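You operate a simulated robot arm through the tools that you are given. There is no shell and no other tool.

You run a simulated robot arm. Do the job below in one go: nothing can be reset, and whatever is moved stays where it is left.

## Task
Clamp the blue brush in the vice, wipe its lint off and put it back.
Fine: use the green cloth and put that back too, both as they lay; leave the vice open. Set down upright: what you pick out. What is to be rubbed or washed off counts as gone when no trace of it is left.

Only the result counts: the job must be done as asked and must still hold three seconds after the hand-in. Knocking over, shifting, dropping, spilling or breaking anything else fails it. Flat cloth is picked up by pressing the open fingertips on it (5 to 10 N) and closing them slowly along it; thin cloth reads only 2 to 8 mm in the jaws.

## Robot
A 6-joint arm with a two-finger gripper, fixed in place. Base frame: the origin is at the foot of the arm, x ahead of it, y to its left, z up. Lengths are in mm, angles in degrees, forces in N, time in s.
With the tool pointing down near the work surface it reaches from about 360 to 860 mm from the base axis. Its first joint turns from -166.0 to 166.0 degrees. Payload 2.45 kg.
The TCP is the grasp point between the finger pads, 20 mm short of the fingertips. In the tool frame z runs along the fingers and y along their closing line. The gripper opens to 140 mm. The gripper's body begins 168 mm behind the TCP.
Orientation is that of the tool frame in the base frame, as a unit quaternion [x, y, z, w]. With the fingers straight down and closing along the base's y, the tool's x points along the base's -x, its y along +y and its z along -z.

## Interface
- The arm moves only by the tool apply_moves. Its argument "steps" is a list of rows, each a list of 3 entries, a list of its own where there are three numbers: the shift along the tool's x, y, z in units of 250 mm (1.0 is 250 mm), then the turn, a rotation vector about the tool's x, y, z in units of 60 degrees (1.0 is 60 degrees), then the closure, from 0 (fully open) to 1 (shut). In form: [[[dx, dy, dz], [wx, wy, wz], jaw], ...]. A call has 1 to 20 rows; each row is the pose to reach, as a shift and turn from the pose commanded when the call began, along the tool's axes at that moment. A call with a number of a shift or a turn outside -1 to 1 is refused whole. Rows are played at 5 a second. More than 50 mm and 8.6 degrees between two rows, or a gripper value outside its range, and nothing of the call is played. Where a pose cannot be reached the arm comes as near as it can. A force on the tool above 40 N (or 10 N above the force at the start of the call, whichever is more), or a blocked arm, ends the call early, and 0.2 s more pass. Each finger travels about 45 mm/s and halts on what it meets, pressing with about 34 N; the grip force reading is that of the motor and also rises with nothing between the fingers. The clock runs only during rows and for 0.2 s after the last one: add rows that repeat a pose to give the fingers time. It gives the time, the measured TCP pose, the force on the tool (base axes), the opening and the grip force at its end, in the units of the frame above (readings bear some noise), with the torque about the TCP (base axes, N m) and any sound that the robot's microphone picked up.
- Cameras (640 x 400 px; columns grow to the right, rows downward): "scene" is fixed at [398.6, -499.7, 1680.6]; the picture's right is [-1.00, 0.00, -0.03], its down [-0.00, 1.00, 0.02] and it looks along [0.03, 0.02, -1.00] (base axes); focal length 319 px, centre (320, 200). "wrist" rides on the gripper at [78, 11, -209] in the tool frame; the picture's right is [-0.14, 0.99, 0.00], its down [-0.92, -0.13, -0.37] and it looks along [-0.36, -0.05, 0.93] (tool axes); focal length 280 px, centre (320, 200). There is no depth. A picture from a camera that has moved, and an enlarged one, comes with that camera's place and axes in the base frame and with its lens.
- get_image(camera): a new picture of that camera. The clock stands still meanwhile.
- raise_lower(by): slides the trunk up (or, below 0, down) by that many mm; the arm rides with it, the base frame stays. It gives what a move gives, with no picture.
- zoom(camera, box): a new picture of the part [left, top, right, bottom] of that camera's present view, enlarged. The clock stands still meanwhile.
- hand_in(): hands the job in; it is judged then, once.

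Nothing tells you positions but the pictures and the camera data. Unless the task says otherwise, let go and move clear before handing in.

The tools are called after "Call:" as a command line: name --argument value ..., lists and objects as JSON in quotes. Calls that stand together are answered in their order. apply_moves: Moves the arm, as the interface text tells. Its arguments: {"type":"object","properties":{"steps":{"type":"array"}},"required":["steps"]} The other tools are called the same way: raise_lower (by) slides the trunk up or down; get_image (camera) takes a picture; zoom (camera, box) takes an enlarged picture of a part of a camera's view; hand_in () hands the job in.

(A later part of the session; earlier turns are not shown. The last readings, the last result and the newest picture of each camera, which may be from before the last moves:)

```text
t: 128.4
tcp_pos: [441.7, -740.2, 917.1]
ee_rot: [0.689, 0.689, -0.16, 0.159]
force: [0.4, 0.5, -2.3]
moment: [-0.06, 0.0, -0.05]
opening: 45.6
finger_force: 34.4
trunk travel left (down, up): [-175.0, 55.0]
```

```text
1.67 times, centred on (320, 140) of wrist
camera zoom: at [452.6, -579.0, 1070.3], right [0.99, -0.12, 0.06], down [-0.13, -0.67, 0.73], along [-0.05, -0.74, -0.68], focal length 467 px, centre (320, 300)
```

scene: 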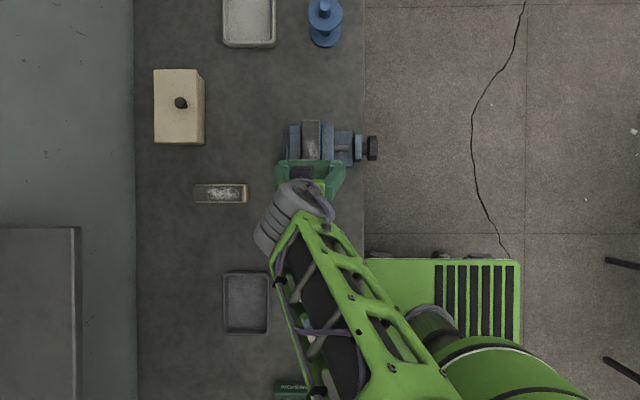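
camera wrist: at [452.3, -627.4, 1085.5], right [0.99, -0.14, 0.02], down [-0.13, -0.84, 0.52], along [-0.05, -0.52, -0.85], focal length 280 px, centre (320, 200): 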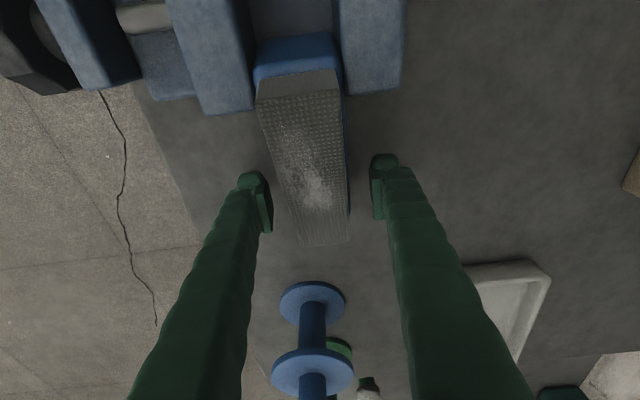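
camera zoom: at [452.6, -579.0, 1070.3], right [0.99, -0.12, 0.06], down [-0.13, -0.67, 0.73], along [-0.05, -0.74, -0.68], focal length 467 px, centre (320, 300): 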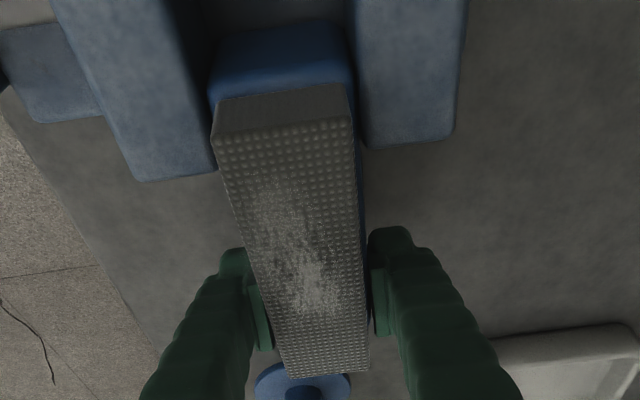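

It's level and moving freely, with only its own weight on the tool. Now I'll slide it +y into the jaws until the fingers near the vice.

Call:
apply_moves --steps '[[[0.0287, 0, -0.0141], [0, 0, 0], 0.82], [[0.0574, 0, -0.0283], [0, 0, 0], 0.82], [[0.0861, 0, -0.0424], [0, 0, 0], 0.82], [[0.1148, 0, -0.0565], [0, 0, 0], 0.82], [[0.1435, 0, -0.0706], [0, 0, 0], 0.82], [[0.1722, 0, -0.0848], [0, 0, 0], 0.82], [[0.1722, 0, -0.0848], [0, 0, 0], 0.82]]'

Call:
get_image --camera "wrist"

Call:
zoom --camera "wrist" --box '[220, 20, 420, 260]'

```text
t: 130.0
tcp_pos: [442.7, -690.7, 917.0]
ee_rot: [0.689, 0.689, -0.159, 0.16]
force: [-1.2, -0.5, 1.1]
moment: [0.01, 0.03, 0.06]
opening: 45.7
finger_force: 33.5
trunk travel left (down, up): [-175.0, 55.0]
```

```text
taken
camera wrist: at [452.7, -530.1, 1071.4], right [0.99, -0.12, 0.06], down [-0.13, -0.67, 0.73], along [-0.05, -0.74, -0.68], focal length 280 px, centre (320, 200)
```

wrist: 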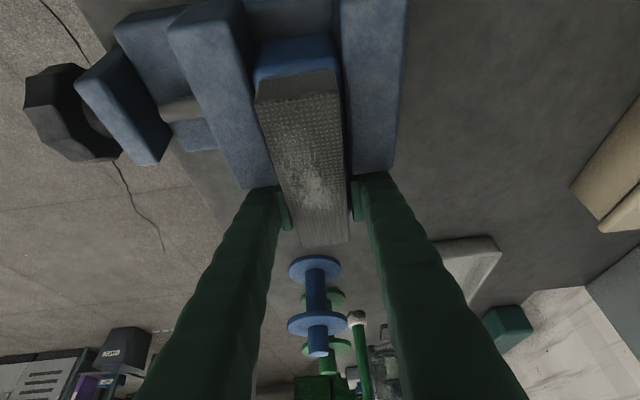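

```text
1.67 times, centred on (320, 140) of wrist
camera zoom: at [452.7, -530.1, 1071.4], right [0.99, -0.12, 0.06], down [-0.13, -0.67, 0.73], along [-0.05, -0.74, -0.68], focal length 467 px, centre (320, 300)
```

zoom: 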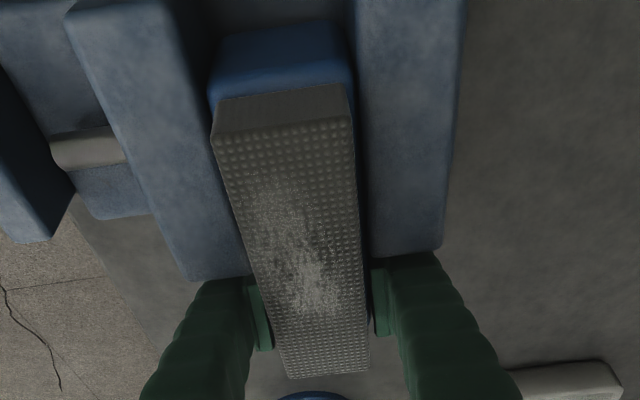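

Call:
apply_moves --steps '[[[0.0009, 0, 0.0018], [0, 0, 0], 0.82], [[0.0018, 0, 0.0036], [0, 0, 0], 0.82], [[0.0018, 0, 0.0036], [0, 0, 0], 0.82]]'

```text
t: 130.8
tcp_pos: [442.8, -689.7, 917.4]
ee_rot: [0.689, 0.688, -0.159, 0.16]
force: [-2.6, 2.7, 10.6]
moment: [0.46, 0.16, 0.06]
opening: 45.5
finger_force: 33.8
trunk travel left (down, up): [-175.0, 55.0]
```

The brush rests on the bed near its edge. I'll release it and back away in -y.

Call:
apply_moves --steps '[[[0, 0, -0.001], [0, 0, 0], 0.64], [[0, 0, -0.001], [0, 0, 0], 0.58], [[0, 0, -0.001], [0, 0, 0], 0.5], [[0, 0, -0.001], [0, 0, 0], 0.42], [[0, 0, -0.001], [0, 0, 0], 0.42]]'

Call:
zoom --camera "wrist" --box '[220, 20, 420, 260]'

```text
t: 132.0
tcp_pos: [442.2, -692.2, 916.9]
ee_rot: [0.689, 0.689, -0.16, 0.159]
force: [0.1, 0.4, 0.1]
moment: [0.04, 0.01, -0.01]
opening: 81.0
finger_force: 0.0
trunk travel left (down, up): [-175.0, 55.0]
```

```text
1.67 times, centred on (320, 140) of wrist
camera zoom: at [452.6, -530.5, 1070.2], right [0.99, -0.12, 0.06], down [-0.13, -0.67, 0.73], along [-0.05, -0.74, -0.68], focal length 467 px, centre (320, 300)
```

zoom: 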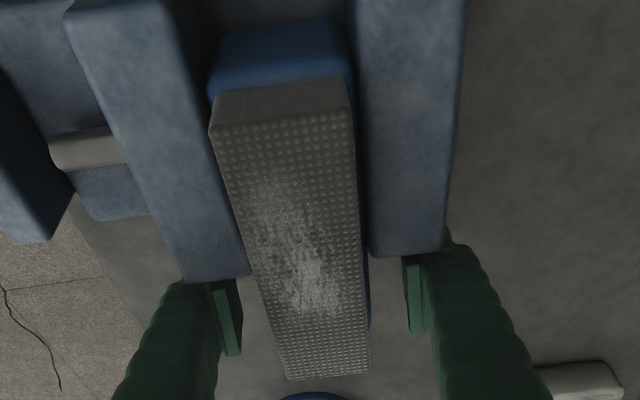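

The brush is level on the bed, centred near y -645. I'll go straight up, return the tool to vertical, regrip the brush from the top as before, and set it at the vice centre.

Call:
apply_moves --steps '[[[-0.035, 0, -0.072], [0, 0, 0], 0.42], [[-0.09, 0, -0.183], [0, 0, 0], 0.42], [[-0.1413, 0, -0.287], [0, 0, 0], 0.42], [[-0.1413, 0, -0.287], [0, 0.12, 0], 0.42], [[-0.1413, 0, -0.287], [0, 0.24, 0], 0.42], [[-0.1413, 0, -0.287], [0, 0.36, 0], 0.42], [[-0.1413, 0, -0.287], [0, 0.4367, 0], 0.42], [[-0.1413, 0, -0.287], [0, 0.4367, 0], 0.42]]'

Call:
get_image --camera "wrist"

```text
t: 133.8
tcp_pos: [440.4, -691.2, 996.0]
ee_rot: [0.707, 0.707, 0.002, -0.001]
force: [0.3, -0.8, -0.3]
moment: [-0.02, -0.04, 0.0]
opening: 81.4
finger_force: 0.0
trunk travel left (down, up): [-175.0, 55.0]
```

```text
taken
camera wrist: at [452.4, -615.3, 1206.2], right [0.99, -0.14, 0.0], down [-0.13, -0.92, 0.36], along [-0.05, -0.36, -0.93], focal length 280 px, centre (320, 200)
```

wrist: 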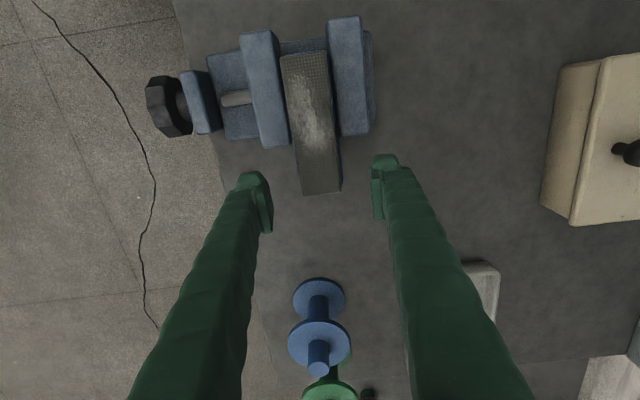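

Call:
zoom --camera "wrist" --box '[200, 10, 400, 210]'

```text
2.00 times, centred on (300, 110) of wrist
camera zoom: at [452.4, -615.3, 1206.2], right [0.99, -0.14, 0.0], down [-0.13, -0.92, 0.36], along [-0.05, -0.36, -0.93], focal length 561 px, centre (360, 380)
```

zoom: 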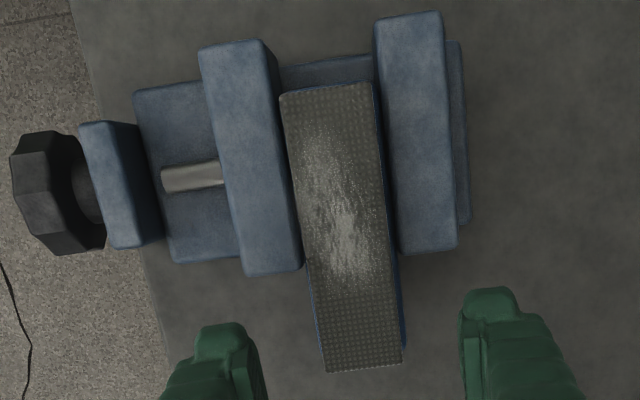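

The brush is level and straight at (442, -648). I'll take a top grip as before, then shift it +39 mm.

Call:
apply_moves --steps '[[[0.09, 0.003, 0], [0, 0, 0], 0.45], [[0.172, 0.0064, 0], [0, 0, 0], 0.45], [[0.172, 0.0064, 0.07], [0, 0, 0], 0.45], [[0.172, 0.0064, 0.12], [0, 0, 0], 0.45], [[0.172, 0.0064, 0.138], [0, 0, 0], 0.45], [[0.172, 0.0064, 0.138], [0, 0, 0], 0.45]]'

```text
t: 135.2
tcp_pos: [443.2, -649.2, 962.1]
ee_rot: [0.707, 0.708, 0.002, -0.002]
force: [1.1, 0.5, -0.5]
moment: [-0.03, -0.05, 0.02]
opening: 77.0
finger_force: 0.0
trunk travel left (down, up): [-175.0, 55.0]
```

Call:
apply_moves --steps '[[[0, -0.003, 0.002], [0, 0, 0], 0.52], [[0, -0.003, 0.002], [0, 0, 0], 0.59], [[0, -0.003, 0.002], [0, 0, 0], 0.64], [[0, -0.003, 0.002], [0, 0, 0], 0.68], [[0, -0.003, 0.002], [0, 0, 0], 0.74], [[0, -0.003, 0.002], [0, 0, 0], 0.82], [[0, -0.003, 0.002], [0, 0, 0], 0.82]]'

Call:
zoom --camera "wrist" --box '[200, 60, 420, 260]'

```text
t: 136.8
tcp_pos: [441.1, -648.9, 961.3]
ee_rot: [0.707, 0.707, 0.002, -0.001]
force: [-6.8, -0.7, 0.1]
moment: [0.0, 0.13, 0.01]
opening: 44.9
finger_force: 33.9
trunk travel left (down, up): [-175.0, 55.0]
```

```text
2.00 times, centred on (310, 160) of wrist
camera zoom: at [452.8, -572.3, 1171.0], right [0.99, -0.14, 0.0], down [-0.13, -0.92, 0.36], along [-0.05, -0.36, -0.93], focal length 561 px, centre (340, 280)
```

zoom: 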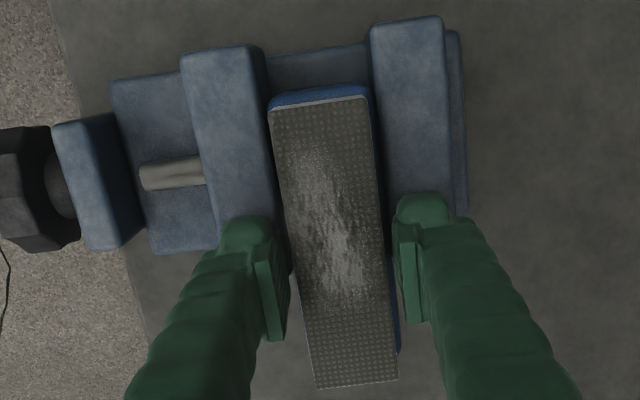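

Call:
apply_moves --steps '[[[0, -0.003, -0.006], [0, 0, 0], 0.84], [[0.03, -0.003, -0.006], [0, 0, 0], 0.84], [[0.062, -0.003, -0.006], [0, 0, 0], 0.84], [[0.094, -0.003, -0.006], [0, 0, 0], 0.84], [[0.126, -0.003, -0.006], [0, 0, 0], 0.84], [[0.158, -0.003, -0.006], [0, 0, 0], 0.84], [[0.158, -0.003, -0.006], [0, 0, 0], 0.84]]'

Call:
zoom --camera "wrist" --box '[200, 60, 420, 260]'

```text
t: 138.4
tcp_pos: [440.7, -608.9, 963.3]
ee_rot: [0.707, 0.707, 0.001, -0.001]
force: [1.7, -0.2, -2.6]
moment: [0.0, -0.15, -0.03]
opening: 44.5
finger_force: 34.1
trunk travel left (down, up): [-175.0, 55.0]
```

```text
2.00 times, centred on (310, 160) of wrist
camera zoom: at [452.4, -532.3, 1172.7], right [0.99, -0.14, 0.0], down [-0.13, -0.92, 0.37], along [-0.05, -0.36, -0.93], focal length 561 px, centre (340, 280)
```

zoom: 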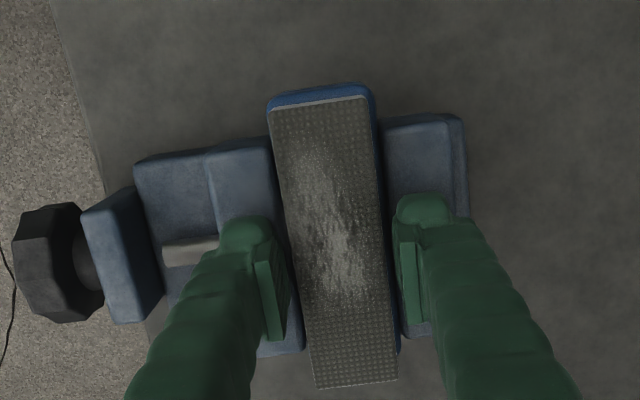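

Call:
apply_moves --steps '[[[0, 0, 0.004], [0, 0, 0], 0.84], [[0, 0, 0.0075], [0, 0, 0], 0.84], [[0, 0, 0.0075], [0, 0, 0], 0.84]]'

```text
t: 139.2
tcp_pos: [440.1, -609.3, 961.5]
ee_rot: [0.707, 0.707, 0.002, 0.0]
force: [0.3, 0.9, 5.8]
moment: [0.3, -0.06, -0.02]
opening: 44.8
finger_force: 33.9
trunk travel left (down, up): [-175.0, 55.0]
```

The brush is seated at the vice centre again. I'll release, rise, and return to the knob to tighten.

Call:
apply_moves --steps '[[[0, 0, 0], [0, 0, 0], 0.64], [[0, 0, 0], [0, 0, 0], 0.58], [[0, 0, 0], [0, 0, 0], 0.5], [[0, 0, 0], [0, 0, 0], 0.45], [[0, 0, -0.05], [0, 0, 0], 0.45], [[0, 0, -0.15], [0, 0, 0], 0.4], [[0, 0, -0.3], [0, 0, 0], 0.35], [[0, 0, -0.45], [0, 0, 0], 0.3], [[0, 0, -0.56], [0, 0, 0], 0.3], [[0, 0, -0.56], [0, 0, 0], 0.3]]'

Call:
get_image --camera "wrist"

```text
t: 141.4
tcp_pos: [439.8, -609.9, 1102.6]
ee_rot: [0.707, 0.707, 0.002, -0.002]
force: [-0.2, 0.4, -0.2]
moment: [-0.01, 0.02, -0.01]
opening: 97.9
finger_force: 0.1
trunk travel left (down, up): [-175.0, 55.0]
```

```text
taken
camera wrist: at [451.5, -533.8, 1312.2], right [0.99, -0.14, 0.0], down [-0.13, -0.92, 0.36], along [-0.05, -0.36, -0.93], focal length 280 px, centre (320, 200)
```

wrist: 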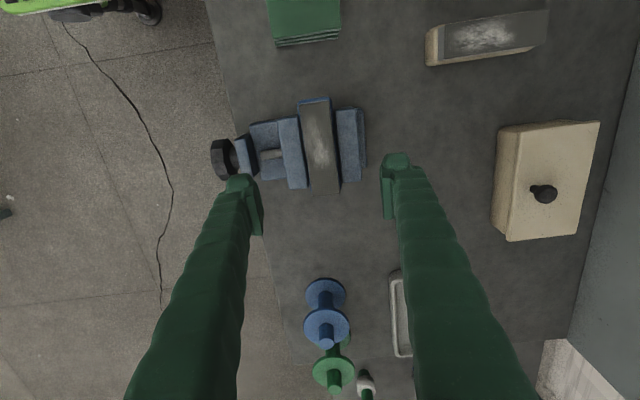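

Now back in front of the vice, and pitch the tool horizontal.

Call:
apply_moves --steps '[[[0, -0.16, 0], [0, 0, 0], 0.3], [[0, -0.33, 0], [0, 0, 0], 0.3], [[0, -0.5, 0], [0, 0, 0], 0.3], [[0, -0.67, 0], [0, 0, 0], 0.3], [[0, -0.84, 0], [0, 0, 0], 0.3], [[0, -1.0, 0], [0, 0, 0], 0.3], [[0, -1.0, 0], [0, 0, 0], 0.3]]'

Call:
apply_moves --steps '[[[0, 0, 0], [-0.125, 0, 0], 0.3], [[0, 0, 0], [-0.25, 0, 0], 0.3], [[0, 0, 0], [-0.375, 0, 0], 0.3], [[0, 0, 0], [-0.5, 0, 0], 0.3], [[0, 0, 0], [-0.625, 0, 0], 0.3], [[0, 0, 0], [-0.75, 0, 0], 0.3], [[0, 0, 0], [-0.75, 0, 0], 0.3]]'

Call:
apply_moves --steps '[[[0, 0, 0], [-0.125, 0, 0], 0.3], [[0, 0, 0], [-0.25, 0, 0], 0.3], [[0, 0, 0], [-0.375, 0, 0], 0.3], [[0, 0, 0], [-0.5, 0, 0], 0.3], [[0, 0, 0], [-0.625, 0, 0], 0.3], [[0, 0, 0], [-0.75, 0, 0], 0.3], [[0, 0, 0], [-0.75, 0, 0], 0.3]]'

Call:
zoom --camera "scene" --box '[280, 110, 390, 180]'

```text
t: 143.0
tcp_pos: [191.5, -610.3, 1099.8]
ee_rot: [0.707, 0.707, 0.002, -0.001]
force: [-0.5, -0.5, -1.1]
moment: [0.0, 0.01, -0.02]
opening: 98.1
finger_force: 0.0
trunk travel left (down, up): [-175.0, 55.0]
```

```text
t: 144.6
tcp_pos: [190.4, -610.8, 1101.8]
ee_rot: [0.653, 0.653, 0.273, 0.27]
force: [0.7, -0.2, 0.3]
moment: [-0.03, -0.01, -0.01]
opening: 98.0
finger_force: 0.2
trunk travel left (down, up): [-175.0, 55.0]
```

```text
t: 146.2
tcp_pos: [191.2, -608.0, 1101.8]
ee_rot: [0.501, 0.498, 0.501, 0.5]
force: [0.2, -0.1, -0.3]
moment: [0.0, 0.02, 0.0]
opening: 98.1
finger_force: 0.1
trunk travel left (down, up): [-175.0, 55.0]
```

```text
5.71 times, centred on (335, 145) of scene
camera zoom: at [398.6, -499.7, 1680.6], right [-1.0, 0.0, -0.03], down [0.0, 1.0, 0.02], along [0.03, 0.02, -1.0], focal length 1823 px, centre (234, 514)
```

zoom: 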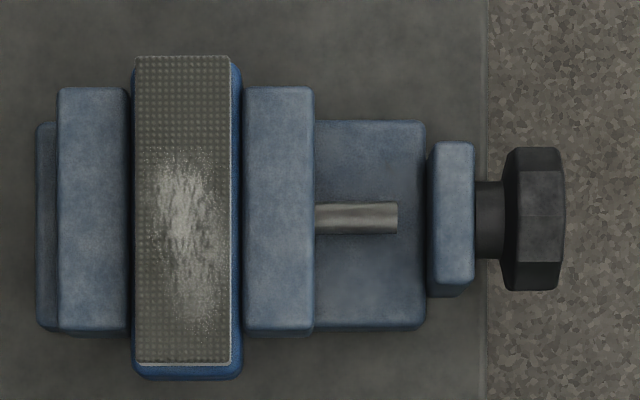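

Call:
apply_moves --steps '[[[0, -0.15, 0], [0, 0, 0.05], 0.3], [[0, -0.3, 0], [0, 0, 0.1], 0.3], [[0, -0.45, 0], [0, 0, 0.15], 0.3], [[0, -0.6, 0], [0, 0, 0.2], 0.3], [[0, -0.75, 0], [0, 0, 0.25], 0.3], [[0, -0.832, 0.05], [0, 0, 0.29], 0.3], [[0, -0.832, 0.1], [0, 0, 0.29], 0.3], [[0, -0.832, 0.1], [0, 0, 0.29], 0.3]]'

Call:
get_image --camera "wrist"

Call:
zoom --camera "wrist" --box '[250, 110, 400, 230]'

```text
t: 148.0
tcp_pos: [215.8, -607.8, 893.4]
ee_rot: [0.571, 0.418, 0.57, 0.418]
force: [0.3, 1.0, -0.6]
moment: [0.01, 0.03, 0.06]
opening: 98.4
finger_force: 0.0
trunk travel left (down, up): [-175.0, 55.0]
```

```text
taken
camera wrist: at [7.6, -538.0, 926.9], right [0.0, -0.43, 0.9], down [-0.37, -0.84, -0.4], along [0.93, -0.33, -0.16], focal length 280 px, centre (320, 200)
```

wrist: 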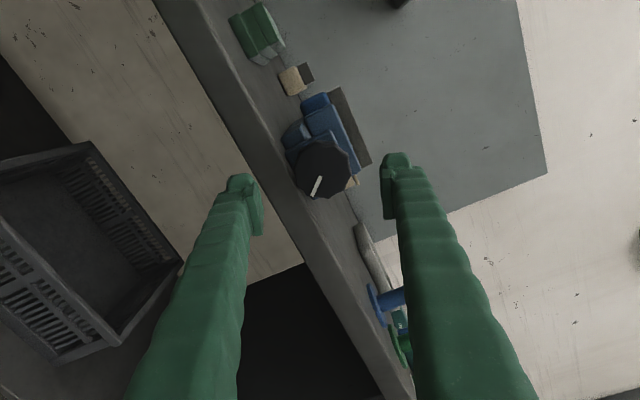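

```text
3.33 times, centred on (325, 170) of wrist
camera zoom: at [7.6, -538.0, 926.9], right [0.0, -0.43, 0.9], down [-0.37, -0.84, -0.4], along [0.93, -0.33, -0.16], focal length 935 px, centre (303, 300)
```

zoom: 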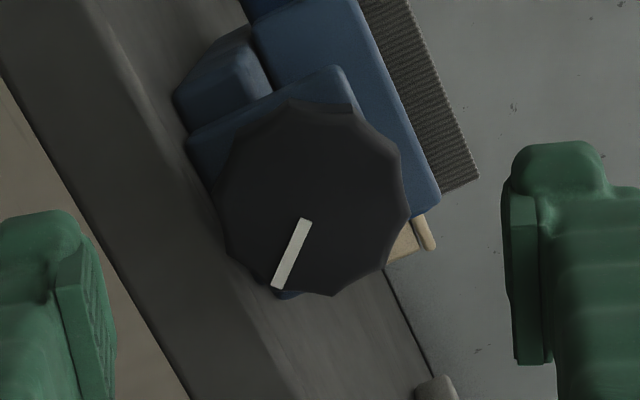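

The knob is about where I left it (≈140°), and roll 107 is nearly lobe-aligned. I'll advance and grip.

Call:
apply_moves --steps '[[[0, 0.0046, 0.1], [0, 0, 0], 0.35], [[0, 0.0046, 0.2], [0, 0, 0], 0.35], [[0, 0.0046, 0.277], [0, 0, 0], 0.35], [[0, 0.0046, 0.277], [0, 0, 0], 0.45], [[0, 0.0046, 0.277], [0, 0, 0], 0.52], [[0, 0.0046, 0.277], [0, 0, 0], 0.57], [[0, 0.0046, 0.277], [0, 0, 0], 0.62], [[0, 0.0046, 0.277], [0, 0, 0], 0.72], [[0, 0.0046, 0.277], [0, 0, 0], 0.82], [[0, 0.0046, 0.277], [0, 0, 0], 0.82]]'

Call:
zoom --camera "wrist" --box '[250, 130, 400, 250]'

```text
t: 150.2
tcp_pos: [286.7, -610.6, 894.9]
ee_rot: [0.569, 0.418, 0.571, 0.419]
force: [5.5, -7.6, 17.5]
moment: [-0.01, -0.13, 0.04]
opening: 59.0
finger_force: 45.0
trunk travel left (down, up): [-175.0, 55.0]
```

```text
3.33 times, centred on (325, 190) of wrist
camera zoom: at [76.7, -539.0, 928.4], right [0.0, -0.43, 0.9], down [-0.37, -0.84, -0.4], along [0.93, -0.33, -0.16], focal length 935 px, centre (303, 233)
```

zoom: 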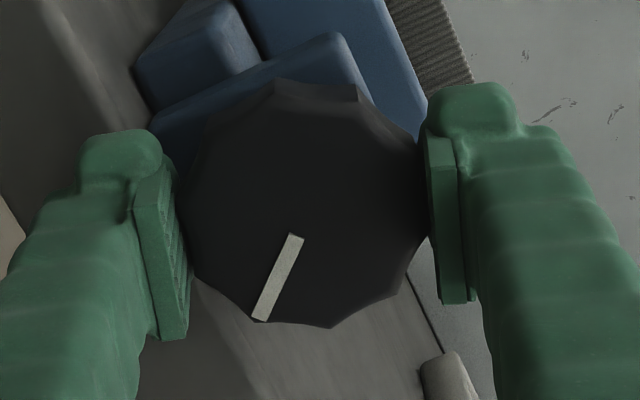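

Call:
apply_moves --steps '[[[0.0009, 0.0027, 0], [0, 0, 0.05], 0.84], [[0.0009, 0.0027, 0], [0, 0, 0.1], 0.84], [[0.0009, 0.0027, 0], [0, 0, 0.15], 0.84], [[0.0009, 0.0027, 0], [0, 0, 0.2], 0.84], [[0.0009, 0.0027, 0], [0, 0, 0.25], 0.84], [[0.0009, 0.0027, 0], [0, 0, 0.3], 0.84], [[0.0009, 0.0027, 0], [0, 0, 0.3], 0.84]]'

Call:
zoom --camera "scene" --box '[280, 110, 390, 180]'

```text
t: 151.8
tcp_pos: [285.2, -610.2, 896.1]
ee_rot: [0.629, 0.324, 0.629, 0.323]
force: [-1.6, -7.9, 14.0]
moment: [-0.55, 0.01, -0.1]
opening: 58.7
finger_force: 45.4
trunk travel left (down, up): [-175.0, 55.0]
```

```text
5.71 times, centred on (335, 145) of scene
camera zoom: at [398.6, -499.7, 1680.6], right [-1.0, 0.0, -0.03], down [0.0, 1.0, 0.02], along [0.03, 0.02, -1.0], focal length 1823 px, centre (234, 514)
```

zoom: 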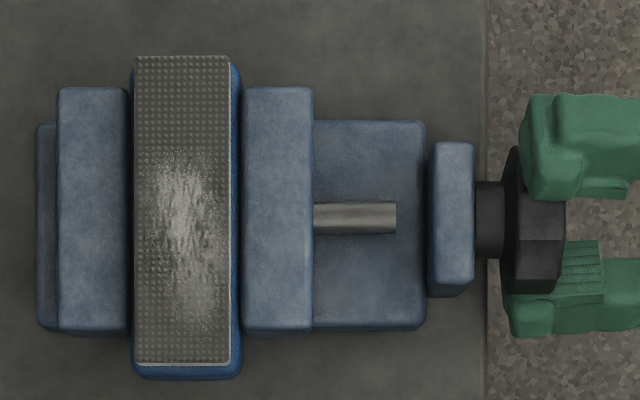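

Call:
apply_moves --steps '[[[0, 0.001, 0], [0, 0, 0.04], 0.86], [[0, 0.001, 0], [0, 0, 0.08], 0.86], [[0, 0.001, 0], [0, 0, 0.12], 0.86], [[0, 0.001, 0], [0, 0, 0.12], 0.86], [[0, 0.001, 0], [0, 0, 0.12], 0.86], [[0, 0.001, 0], [0, 0, 0.12], 0.86]]'

Call:
zoom --camera "wrist" --box '[250, 130, 400, 250]'

```text
t: 153.2
tcp_pos: [285.1, -610.1, 895.3]
ee_rot: [0.648, 0.282, 0.648, 0.284]
force: [-7.0, -6.4, 8.3]
moment: [-0.77, 0.0, -0.12]
opening: 58.7
finger_force: 44.9
trunk travel left (down, up): [-175.0, 55.0]
```

```text
3.33 times, centred on (325, 190) of wrist
camera zoom: at [76.7, -560.5, 956.1], right [0.0, -0.77, 0.63], down [-0.37, -0.59, -0.72], along [0.93, -0.23, -0.28], focal length 935 px, centre (303, 233)
```

zoom: 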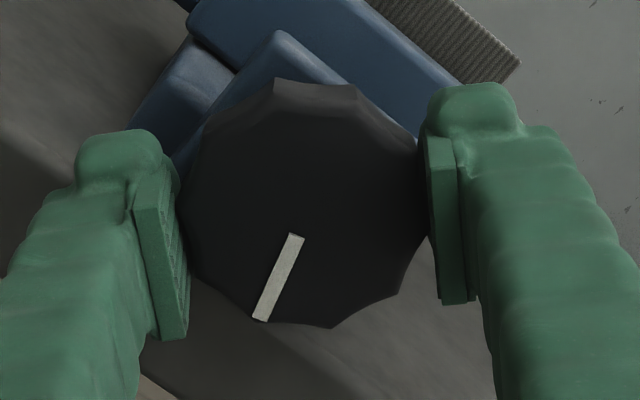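

Call:
apply_moves --steps '[[[0, 0, 0], [0, 0, -0.03], 0.86], [[0, 0, 0], [0, 0, -0.06], 0.86], [[0, 0, 0], [0, 0, -0.09], 0.86], [[0, 0, 0], [0, 0, -0.12], 0.86], [[0, 0, 0], [0, 0, -0.15], 0.86], [[0, 0, 0], [0, 0, -0.18], 0.86], [[0, 0, 0], [0, 0, -0.2], 0.86], [[0, 0, 0], [0, 0, -0.2], 0.86]]'

```text
t: 155.0
tcp_pos: [285.8, -609.7, 895.4]
ee_rot: [0.614, 0.349, 0.615, 0.35]
force: [-7.0, -6.6, 3.4]
moment: [-0.32, 0.13, -0.14]
opening: 58.7
finger_force: 44.4
trunk travel left (down, up): [-175.0, 55.0]
```

Call:
apply_moves --steps '[[[0, 0, 0], [0, 0, -0.03], 0.86], [[0, 0, 0], [0, 0, -0.06], 0.86], [[0, 0, 0], [0, 0, -0.09], 0.86], [[0, 0, 0], [0, 0, -0.11], 0.86], [[0, 0, 0], [0, 0, -0.11], 0.86]]'

```text
t: 156.2
tcp_pos: [285.2, -610.4, 896.1]
ee_rot: [0.594, 0.384, 0.593, 0.384]
force: [-8.4, -5.1, -2.4]
moment: [-0.05, -0.07, -0.02]
opening: 58.9
finger_force: 44.8
trunk travel left (down, up): [-175.0, 55.0]
```

The torque is near zero with the knob about 6° tighter than before, so releasing here keeps the residual clamp.

Call:
apply_moves --steps '[[[0, 0, 0], [0, 0, -0.01], 0.7], [[0, 0, 0], [0, 0, -0.01], 0.57], [[0, 0, 0], [0, 0, -0.01], 0.52], [[0, 0, 0], [0, 0, -0.01], 0.45], [[0, 0, 0], [0, 0, -0.01], 0.35], [[0, 0, 0], [0, 0, -0.01], 0.3]]'

Call:
zoom --camera "wrist" --box '[250, 130, 400, 250]'

Call:
zoom --camera "scene" --box '[280, 110, 390, 180]'

```text
t: 157.6
tcp_pos: [285.7, -610.3, 894.8]
ee_rot: [0.592, 0.387, 0.592, 0.387]
force: [-0.3, -0.3, 0.2]
moment: [0.03, 0.0, 0.0]
opening: 98.2
finger_force: 0.1
trunk travel left (down, up): [-175.0, 55.0]
```

```text
3.33 times, centred on (325, 190) of wrist
camera zoom: at [77.2, -543.0, 936.8], right [0.0, -0.52, 0.85], down [-0.37, -0.79, -0.49], along [0.93, -0.31, -0.19], focal length 935 px, centre (303, 233)
```

zoom: 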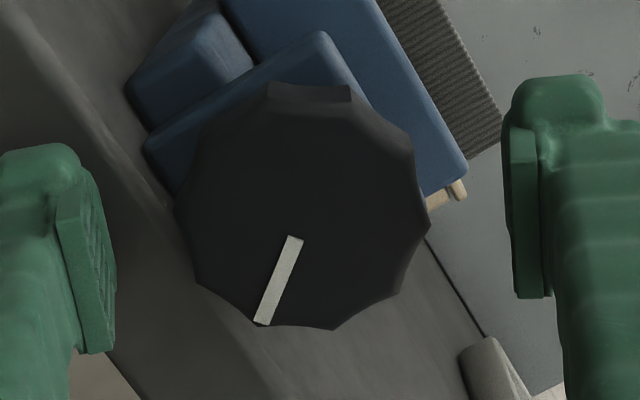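

```text
5.71 times, centred on (335, 145) of scene
camera zoom: at [398.6, -499.7, 1680.6], right [-1.0, 0.0, -0.03], down [0.0, 1.0, 0.02], along [0.03, 0.02, -1.0], focal length 1823 px, centre (234, 514)
```

zoom: 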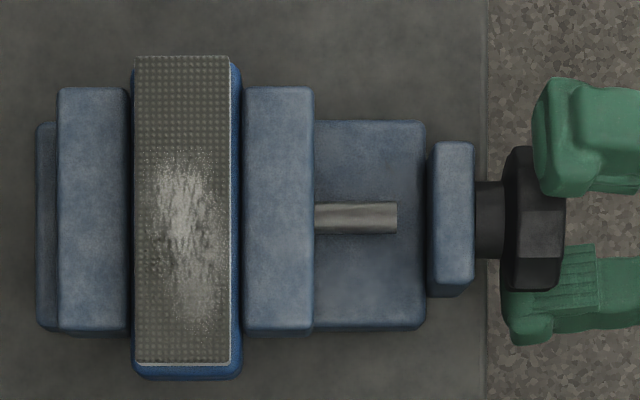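

The clamp is holding a bit tighter than before. Now I'll back off, level the roll, rise, pitch down and fetch the cloth.

Call:
apply_moves --steps '[[[0, 0, -0.12], [0, 0, 0], 0.3], [[0, 0, -0.28], [0, 0, -0.05], 0.3], [[0, 0, -0.36], [0, 0, -0.16], 0.3], [[0, 0, -0.36], [0, 0, -0.28], 0.3], [[0, 0, -0.36], [0, 0, -0.392], 0.3], [[0, 0, -0.36], [0, 0, -0.392], 0.3]]'

```text
t: 159.0
tcp_pos: [195.2, -610.6, 896.9]
ee_rot: [0.5, 0.5, 0.5, 0.5]
force: [0.6, 0.7, -0.3]
moment: [0.02, 0.0, -0.01]
opening: 98.4
finger_force: 0.0
trunk travel left (down, up): [-175.0, 55.0]
```

Call:
apply_moves --steps '[[[0, 0.15, 0], [0, 0, 0], 0.3], [[0, 0.3, 0], [0, 0, 0], 0.3], [[0, 0.45, 0], [0.12, 0, 0], 0.25], [[0, 0.6, 0], [0.24, 0, 0], 0.2], [[0, 0.75, 0], [0.36, 0, 0], 0.15], [[0, 0.85, 0], [0.48, 0, 0], 0.15], [[0, 0.85, 0], [0.6, 0, 0], 0.15], [[0, 0.85, 0], [0.72, 0, 0], 0.15], [[0, 0.85, 0], [0.84, 0, 0], 0.15], [[0, 0.85, 0], [0.84, 0, 0], 0.15]]'

Call:
apply_moves --steps '[[[0, 0, 0], [0.12, 0, 0], 0.15], [[0, 0, 0], [0.24, 0, 0], 0.15], [[0, 0, 0], [0.36, 0, 0], 0.15], [[0, 0, 0], [0.48, 0, 0], 0.15], [[0, 0, 0], [0.6, 0, 0], 0.15], [[0, 0, 0], [0.66, 0, 0], 0.15], [[0, 0, 0], [0.66, 0, 0], 0.15]]'

```text
t: 161.2
tcp_pos: [195.1, -610.7, 1108.8]
ee_rot: [0.666, 0.665, 0.24, 0.239]
force: [0.0, -0.5, 0.7]
moment: [0.01, 0.0, 0.02]
opening: 119.1
finger_force: 0.1
trunk travel left (down, up): [-175.0, 55.0]
```

```text
t: 162.8
tcp_pos: [196.5, -610.5, 1108.3]
ee_rot: [0.707, 0.707, 0.001, -0.001]
force: [-0.4, 0.0, 0.5]
moment: [0.0, 0.03, -0.02]
opening: 119.0
finger_force: 0.1
trunk travel left (down, up): [-175.0, 55.0]
```

Call:
apply_moves --steps '[[[0.085, 0.123, 0], [0, 0, 0], 0.15], [[0.17, 0.246, 0], [0, -0.03, 0], 0.15], [[0.255, 0.369, 0], [0, -0.06, 0], 0.15], [[0.34, 0.492, 0], [0, -0.09, 0], 0.15], [[0.425, 0.615, 0.05], [0, -0.13, 0], 0.15], [[0.51, 0.738, 0.1], [0, -0.17, 0], 0.15], [[0.595, 0.861, 0.15], [0, -0.21, 0], 0.15], [[0.682, 0.983, 0.2], [0, -0.25, 0], 0.15], [[0.682, 0.983, 0.2], [0, -0.25, 0], 0.15]]'

Call:
get_image --camera "wrist"

```text
t: 164.8
tcp_pos: [442.1, -441.2, 1058.9]
ee_rot: [0.701, 0.701, -0.091, 0.091]
force: [0.1, 0.7, -0.3]
moment: [-0.03, -0.02, -0.02]
opening: 119.0
finger_force: 0.0
trunk travel left (down, up): [-175.0, 55.0]
```

```text
taken
camera wrist: at [453.3, -312.2, 1241.2], right [0.99, -0.13, 0.04], down [-0.13, -0.79, 0.59], along [-0.05, -0.59, -0.8], focal length 280 px, centre (320, 200)
```

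wrist: 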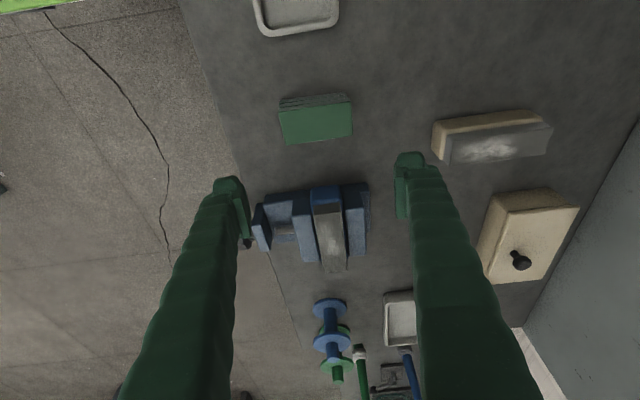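

Call:
apply_moves --steps '[[[0.04, 0, 0.15], [0, 0, 0], 0.15], [[0.08, 0, 0.3], [0, 0, 0], 0.15], [[0.12, 0, 0.45], [0, 0, 0], 0.15], [[0.15, 0, 0.555], [0, 0, 0], 0.15], [[0.1664, 0.0005, 0.618], [0, 0, 0], 0.15], [[0.1664, 0.0005, 0.618], [0, 0, 0], 0.15]]'

Call:
zoom --camera "wrist" --box '[200, 80, 440, 260]'

```text
t: 166.2
tcp_pos: [441.8, -437.8, 897.1]
ee_rot: [0.701, 0.701, -0.091, 0.092]
force: [-0.6, 0.0, 0.8]
moment: [0.0, -0.01, 0.0]
opening: 118.8
finger_force: 0.1
trunk travel left (down, up): [-175.0, 55.0]
```

```text
2.22 times, centred on (320, 170) of wrist
camera zoom: at [451.8, -309.5, 1078.7], right [0.99, -0.13, 0.04], down [-0.13, -0.8, 0.59], along [-0.05, -0.59, -0.8], focal length 623 px, centre (320, 267)
```

zoom: 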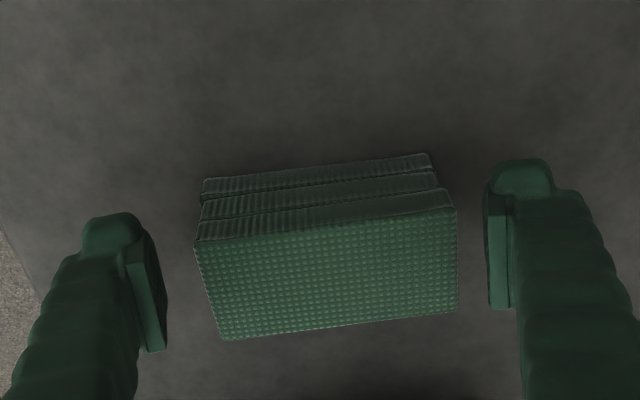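

Call:
apply_moves --steps '[[[-0.008, 0.002, 0.001], [0, 0, 0], 0.24], [[-0.008, 0.002, 0.001], [0, 0, 0], 0.3], [[-0.008, 0.002, 0.001], [0, 0, 0], 0.34], [[-0.008, 0.002, 0.001], [0, 0, 0], 0.37], [[-0.008, 0.002, 0.001], [0, 0, 0], 0.4], [[-0.008, 0.002, 0.001], [0, 0, 0], 0.44], [[-0.008, 0.002, 0.001], [0, 0, 0], 0.46], [[-0.008, 0.002, 0.001], [0, 0, 0], 0.46]]'

Call:
zoom --camera "wrist" --box '[200, 80, 440, 260]'

```text
t: 168.0
tcp_pos: [441.5, -439.4, 898.5]
ee_rot: [0.701, 0.701, -0.091, 0.092]
force: [0.6, 1.6, 0.5]
moment: [0.05, 0.01, -0.03]
opening: 91.6
finger_force: 34.1
trunk travel left (down, up): [-175.0, 55.0]
```

```text
2.22 times, centred on (320, 170) of wrist
camera zoom: at [452.8, -311.6, 1079.4], right [0.99, -0.13, 0.04], down [-0.13, -0.8, 0.59], along [-0.05, -0.59, -0.8], focal length 623 px, centre (320, 267)
```

zoom: 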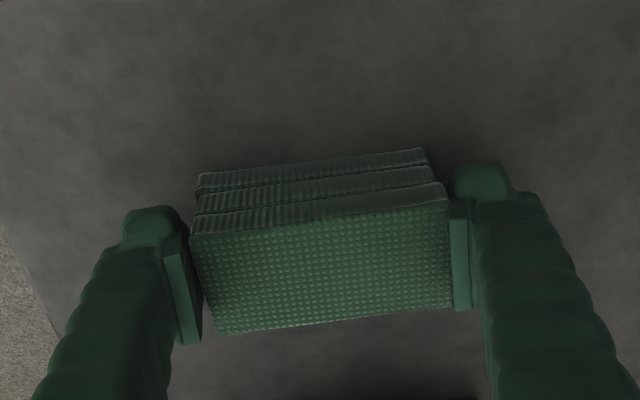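

The cloth is gripped in the same relative pose as before. I'll lift it and carry it over the brush for cross-strokes along +x.

Call:
apply_moves --steps '[[[-0.01, 0, -0.04], [0, 0, 0], 0.48], [[-0.04, 0, -0.15], [0, 0, 0], 0.48], [[-0.085, 0, -0.32], [0, 0, 0], 0.48], [[-0.125, 0, -0.47], [0, 0, 0], 0.48], [[-0.1456, 0, -0.541], [0, 0, 0], 0.48], [[-0.1456, 0, -0.541], [0, 0, 0], 0.48]]'

```text
t: 169.4
tcp_pos: [442.7, -440.9, 1039.3]
ee_rot: [0.701, 0.701, -0.092, 0.091]
force: [-0.2, -0.9, -0.2]
moment: [0.04, -0.03, -0.01]
opening: 91.9
finger_force: 34.3
trunk travel left (down, up): [-175.0, 55.0]
```

Call:
apply_moves --steps '[[[-0.13, -0.02, 0.035], [0, 0, 0], 0.48], [[-0.28, -0.045, 0.075], [0, 0, 0], 0.48], [[-0.43, -0.07, 0.116], [0, 0, 0], 0.48], [[-0.57, -0.09, 0.153], [0, 0, 0], 0.48], [[-0.651, -0.1, 0.175], [0, 0, 0], 0.48], [[-0.651, -0.1, 0.175], [0, 0, 0], 0.48]]'

Call:
get_image --camera "wrist"

```text
t: 170.8
tcp_pos: [419.8, -611.2, 1038.4]
ee_rot: [0.701, 0.701, -0.092, 0.092]
force: [-0.1, -0.1, -1.1]
moment: [0.01, -0.01, 0.02]
opening: 91.4
finger_force: 34.3
trunk travel left (down, up): [-175.0, 55.0]
```

```text
taken
camera wrist: at [430.6, -482.1, 1219.7], right [0.99, -0.13, 0.04], down [-0.13, -0.8, 0.59], along [-0.05, -0.59, -0.8], focal length 280 px, centre (320, 200)
```

wrist: 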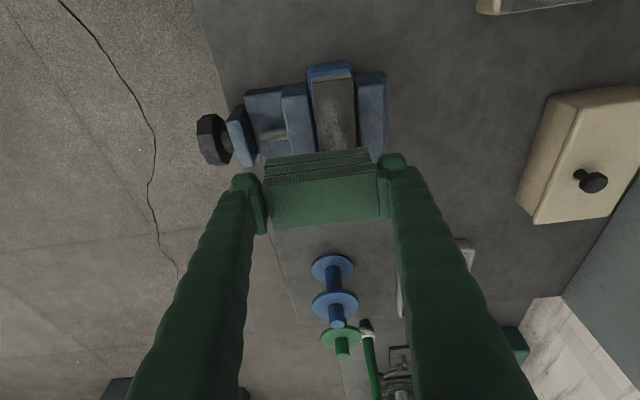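

Call:
apply_moves --steps '[[[0.015, 0, 0.055], [0, 0, 0], 0.48], [[0.03, 0, 0.111], [0, 0, 0], 0.48], [[0.0447, 0, 0.166], [0, 0, 0], 0.48], [[0.0455, 0, 0.17], [0, 0, 0], 0.48], [[0.0455, 0, 0.17], [0, 0, 0], 0.48]]'

```text
t: 172.0
tcp_pos: [417.5, -609.8, 992.8]
ee_rot: [0.701, 0.701, -0.091, 0.092]
force: [-0.6, -0.3, -0.6]
moment: [0.0, 0.03, 0.0]
opening: 91.5
finger_force: 34.2
trunk travel left (down, up): [-175.0, 55.0]
```

Call:
apply_moves --steps '[[[0.001, 0, 0.0039], [0, 0, 0], 0.48], [[0.0021, 0, 0.0077], [0, 0, 0], 0.48], [[0.0021, 0, 0.0077], [0, 0, 0], 0.48]]'

```text
t: 172.8
tcp_pos: [417.9, -609.8, 992.9]
ee_rot: [0.701, 0.701, -0.092, 0.092]
force: [0.3, -0.1, 6.1]
moment: [0.06, -0.13, 0.0]
opening: 91.3
finger_force: 34.6
trunk travel left (down, up): [-175.0, 55.0]
```

Contact is at 6 N. First cross-strokes in +x, lifting on each return.

Call:
apply_moves --steps '[[[0.0002, 0.032, 0.0008], [0, 0, 0], 0.48], [[0.0002, 0.064, 0.0008], [0, 0, 0], 0.48], [[0.0002, 0.096, 0.0008], [0, 0, 0], 0.48], [[0.0002, 0.128, 0.0008], [0, 0, 0], 0.48], [[0.0002, 0.16, 0.0008], [0, 0, 0], 0.48], [[0.0002, 0.188, 0.0008], [0, 0, 0], 0.48], [[-0.004, 0.188, -0.015], [0, 0, 0], 0.48], [[-0.004, 0.094, -0.015], [0, 0, 0], 0.48], [[-0.004, 0, -0.015], [0, 0, 0], 0.48], [[-0.004, 0, -0.015], [0, 0, 0], 0.48]]'

Call:
zoom --camera "wrist" --box '[220, 20, 440, 260]'

Call:
zoom --camera "scene" --box '[270, 90, 390, 200]'

```text
t: 175.0
tcp_pos: [416.8, -610.2, 996.0]
ee_rot: [0.702, 0.701, -0.092, 0.092]
force: [0.4, -0.3, -0.2]
moment: [0.0, -0.02, 0.04]
opening: 91.5
finger_force: 34.0
trunk travel left (down, up): [-175.0, 55.0]
```

```text
1.67 times, centred on (330, 140) of wrist
camera zoom: at [427.9, -481.6, 1178.3], right [0.99, -0.13, 0.04], down [-0.13, -0.8, 0.59], along [-0.05, -0.59, -0.8], focal length 467 px, centre (303, 300)
```

zoom: 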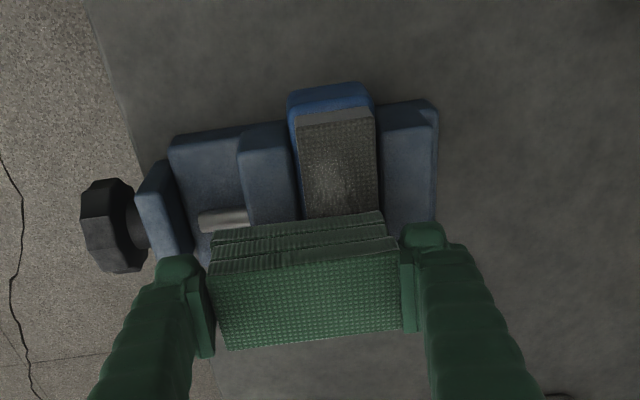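

```text
3.64 times, centred on (330, 145) of scene
camera zoom: at [398.6, -499.7, 1680.6], right [-1.0, 0.0, -0.03], down [0.0, 1.0, 0.02], along [0.03, 0.02, -1.0], focal length 1160 px, centre (284, 400)
```

zoom: 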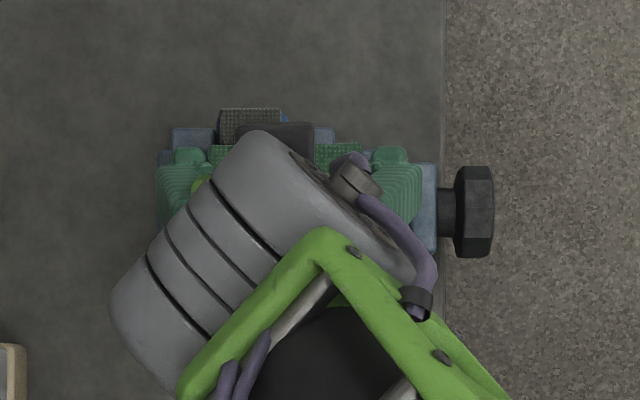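

The brush stays put against the fixed jaw. I'll repeat a pair of strokes here.

Call:
apply_moves --steps '[[[0.0045, 0, 0.017], [0, 0, 0], 0.48], [[0.0045, 0.032, 0.017], [0, 0, 0], 0.48], [[0.0045, 0.064, 0.017], [0, 0, 0], 0.48], [[0.0045, 0.096, 0.017], [0, 0, 0], 0.48], [[0.0045, 0.128, 0.017], [0, 0, 0], 0.48], [[0.0045, 0.16, 0.017], [0, 0, 0], 0.48], [[0.0045, 0.188, 0.017], [0, 0, 0], 0.48], [[0, 0.188, 0], [0, 0, 0], 0.48], [[0, 0.094, 0], [0, 0, 0], 0.48], [[0, 0, 0], [0, 0, 0], 0.48], [[0.0045, 0, 0.017], [0, 0, 0], 0.48], [[0.0045, 0.032, 0.017], [0, 0, 0], 0.48], [[0.0045, 0.064, 0.017], [0, 0, 0], 0.48], [[0.0045, 0.096, 0.017], [0, 0, 0], 0.48], [[0.0045, 0.128, 0.017], [0, 0, 0], 0.48], [[0.0045, 0.16, 0.017], [0, 0, 0], 0.48], [[0.0045, 0.188, 0.017], [0, 0, 0], 0.48], [[0.0045, 0.188, 0.017], [0, 0, 0], 0.48]]'

```text
t: 178.8
tcp_pos: [463.7, -609.4, 993.4]
ee_rot: [0.701, 0.701, -0.092, 0.093]
force: [-8.2, -1.1, 22.3]
moment: [0.33, 0.57, 0.12]
opening: 91.0
finger_force: 34.5
trunk travel left (down, up): [-175.0, 55.0]
```

Call:
apply_moves --steps '[[[-0.0052, 0, -0.0193], [0, 0, 0], 0.48], [[-0.0156, -0.03, -0.058], [0, 0, 0], 0.48], [[-0.12, -0.06, -0.03], [0, 0, 0], 0.48], [[-0.2861, -0.09, 0.0148], [0, 0, 0], 0.48], [[-0.2861, -0.09, 0.0148], [0, 0, 0], 0.48]]'

Call:
zoom --camera "wrist" --box '[220, 0, 440, 240]'

```text
t: 180.0
tcp_pos: [439.9, -680.9, 1005.6]
ee_rot: [0.701, 0.702, -0.092, 0.092]
force: [-1.2, -0.1, -0.2]
moment: [-0.02, -0.01, 0.02]
opening: 91.2
finger_force: 33.7
trunk travel left (down, up): [-175.0, 55.0]
```

```text
1.67 times, centred on (330, 120) of wrist
camera zoom: at [450.5, -551.8, 1187.9], right [0.99, -0.13, 0.04], down [-0.13, -0.8, 0.59], along [-0.05, -0.59, -0.8], focal length 467 px, centre (303, 333)
```

zoom: 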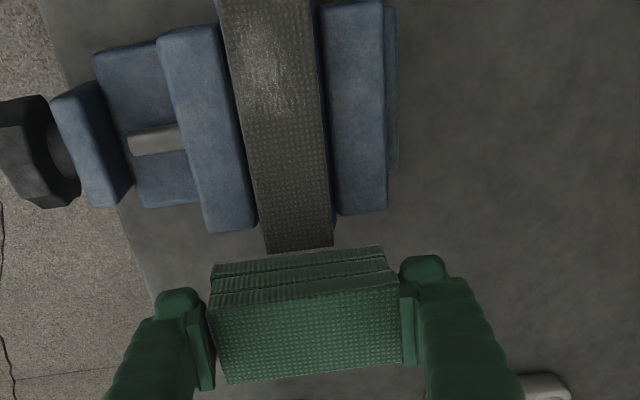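

The treated band is clean. Lint remains from y≈-598 to -555, so I'll move to that section and repeat.

Call:
apply_moves --steps '[[[0.12, -0.03, -0.031], [0, 0, 0], 0.48], [[0.26, -0.06, -0.068], [0, 0, 0], 0.48], [[0.38, -0.092, -0.099], [0, 0, 0], 0.48], [[0.4136, -0.092, -0.0948], [0, 0, 0], 0.48], [[0.4136, -0.092, -0.0948], [0, 0, 0], 0.48]]'

```text
t: 181.2
tcp_pos: [417.6, -574.4, 1003.6]
ee_rot: [0.701, 0.701, -0.091, 0.091]
force: [-0.2, 0.4, -0.4]
moment: [0.01, 0.0, -0.01]
opening: 91.2
finger_force: 34.1
trunk travel left (down, up): [-175.0, 55.0]
```

Call:
apply_moves --steps '[[[0.0042, 0, 0.0154], [0, 0, 0], 0.48], [[0.0083, 0, 0.0309], [0, 0, 0], 0.48], [[0.0083, 0, 0.0309], [0, 0, 0], 0.48]]'

```text
t: 182.0
tcp_pos: [418.6, -575.8, 995.1]
ee_rot: [0.7, 0.702, -0.092, 0.092]
force: [0.2, -0.2, -0.5]
moment: [0.0, 0.02, 0.04]
opening: 91.3
finger_force: 34.3
trunk travel left (down, up): [-175.0, 55.0]
```

Call:
apply_moves --steps '[[[0.001, 0, 0.0039], [0, 0, 0], 0.48], [[0.0021, 0, 0.0077], [0, 0, 0], 0.48], [[0.0031, 0, 0.0112], [0, 0, 0], 0.48], [[0.0031, 0, 0.0112], [0, 0, 0], 0.48]]'

```text
t: 183.0
tcp_pos: [419.3, -574.1, 993.5]
ee_rot: [0.701, 0.701, -0.091, 0.094]
force: [-3.3, -0.1, 16.7]
moment: [0.31, -0.38, 0.05]
opening: 90.9
finger_force: 34.0
trunk travel left (down, up): [-175.0, 55.0]
```

Contact is a bit firm at 17 N. I'll ease up slightly and stroke in +x, lifting on returns.

Call:
apply_moves --steps '[[[-0.0004, 0.004, -0.0015], [0, 0, 0], 0.48], [[-0.0004, 0.032, -0.0015], [0, 0, 0], 0.48], [[-0.0004, 0.064, -0.0015], [0, 0, 0], 0.48], [[-0.0004, 0.096, -0.0015], [0, 0, 0], 0.48], [[-0.0004, 0.128, -0.0015], [0, 0, 0], 0.48], [[-0.0004, 0.16, -0.0015], [0, 0, 0], 0.48], [[-0.0004, 0.18, -0.0015], [0, 0, 0], 0.48], [[-0.0045, 0.18, -0.017], [0, 0, 0], 0.48], [[-0.0045, 0.09, -0.017], [0, 0, 0], 0.48], [[-0.0045, 0, -0.017], [0, 0, 0], 0.48], [[-0.0004, 0, -0.0015], [0, 0, 0], 0.48], [[-0.0004, 0.032, -0.0015], [0, 0, 0], 0.48], [[-0.0004, 0.064, -0.0015], [0, 0, 0], 0.48], [[-0.0004, 0.096, -0.0015], [0, 0, 0], 0.48], [[-0.0004, 0.128, -0.0015], [0, 0, 0], 0.48], [[-0.0004, 0.16, -0.0015], [0, 0, 0], 0.48], [[-0.0004, 0.18, -0.0015], [0, 0, 0], 0.48], [[-0.0045, 0.18, -0.017], [0, 0, 0], 0.48], [[-0.0045, 0.18, -0.017], [0, 0, 0], 0.48]]'

```text
t: 187.0
tcp_pos: [463.8, -573.6, 995.4]
ee_rot: [0.701, 0.701, -0.092, 0.092]
force: [-0.5, 0.6, -0.6]
moment: [0.0, 0.01, -0.04]
opening: 91.3
finger_force: 33.9
trunk travel left (down, up): [-175.0, 55.0]
```

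Call:
apply_moves --steps '[[[0.0135, -0.09, -0.0036], [0, 0, 0], 0.48], [[0.027, -0.18, -0.0073], [0, 0, 0], 0.48], [[0.0311, -0.18, 0.0082], [0, 0, 0], 0.48], [[0.0311, -0.148, 0.0082], [0, 0, 0], 0.48], [[0.0311, -0.116, 0.0082], [0, 0, 0], 0.48], [[0.0311, -0.084, 0.0082], [0, 0, 0], 0.48], [[0.0311, -0.052, 0.0082], [0, 0, 0], 0.48], [[0.0311, -0.02, 0.0082], [0, 0, 0], 0.48], [[0.0311, 0, 0.0082], [0, 0, 0], 0.48], [[0.027, 0, -0.0073], [0, 0, 0], 0.48], [[0.02, -0.02, -0.06], [0, 0, 0], 0.48], [[-0.12, -0.06, -0.025], [0, 0, 0], 0.48], [[-0.26, -0.09, 0.012], [0, 0, 0], 0.48], [[-0.42, -0.09, 0.055], [0, 0, 0], 0.48], [[-0.42, -0.09, 0.055], [0, 0, 0], 0.48]]'

Call:
zoom --camera "wrist" --box '[220, 0, 440, 240]'

Call:
get_image --camera "scene"

```text
t: 190.2
tcp_pos: [440.3, -678.1, 1010.8]
ee_rot: [0.701, 0.702, -0.091, 0.092]
force: [0.2, 0.2, -0.2]
moment: [0.01, 0.01, -0.05]
opening: 91.2
finger_force: 34.4
trunk travel left (down, up): [-175.0, 55.0]
```

```text
1.67 times, centred on (330, 120) of wrist
camera zoom: at [452.4, -549.6, 1192.1], right [0.99, -0.13, 0.04], down [-0.13, -0.8, 0.59], along [-0.05, -0.59, -0.8], focal length 467 px, centre (303, 333)
```

zoom: 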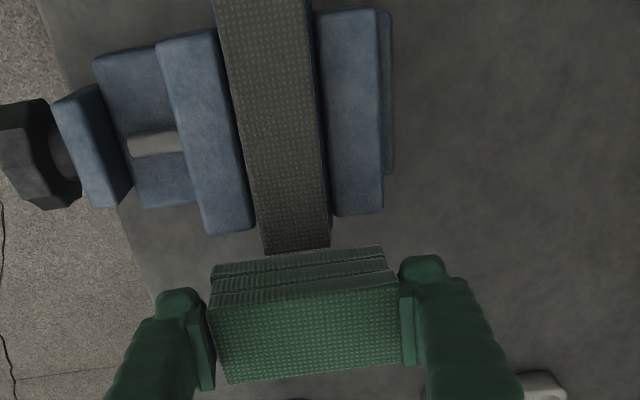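

```text
taken
```

scene: 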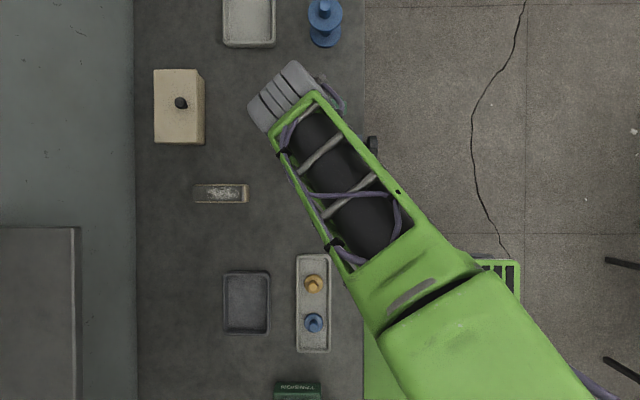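

The pad looks clean. I'll zoom in closely for any remaining traces.

Call:
zoom --camera "wrist" --box '[280, 0, 360, 80]'

Call:
zoom --camera "wrist" --box '[290, 70, 370, 160]'

```text
5.00 times, centred on (320, 40) of wrist
camera zoom: at [452.4, -549.6, 1192.1], right [0.99, -0.13, 0.04], down [-0.13, -0.8, 0.59], along [-0.05, -0.59, -0.8], focal length 1402 px, centre (320, 1000)
```

zoom: 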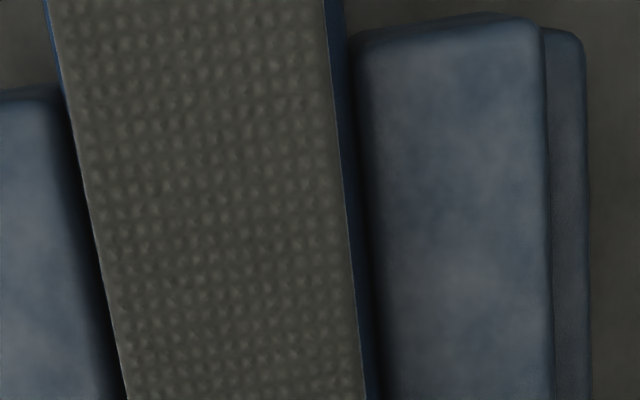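

```text
4.44 times, centred on (330, 115) of wrist
camera zoom: at [452.4, -549.6, 1192.1], right [0.99, -0.13, 0.04], down [-0.13, -0.8, 0.59], along [-0.05, -0.59, -0.8], focal length 1246 px, centre (276, 578)
```

zoom: 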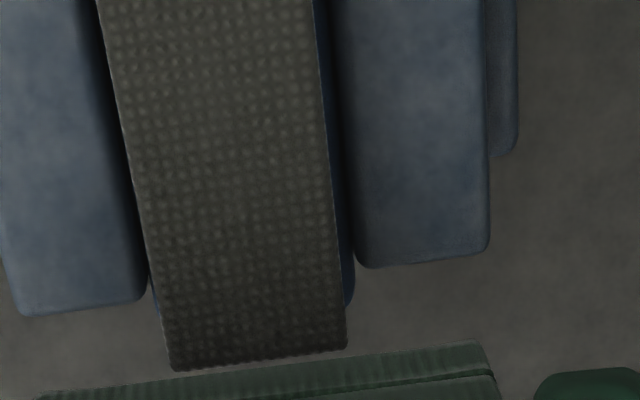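

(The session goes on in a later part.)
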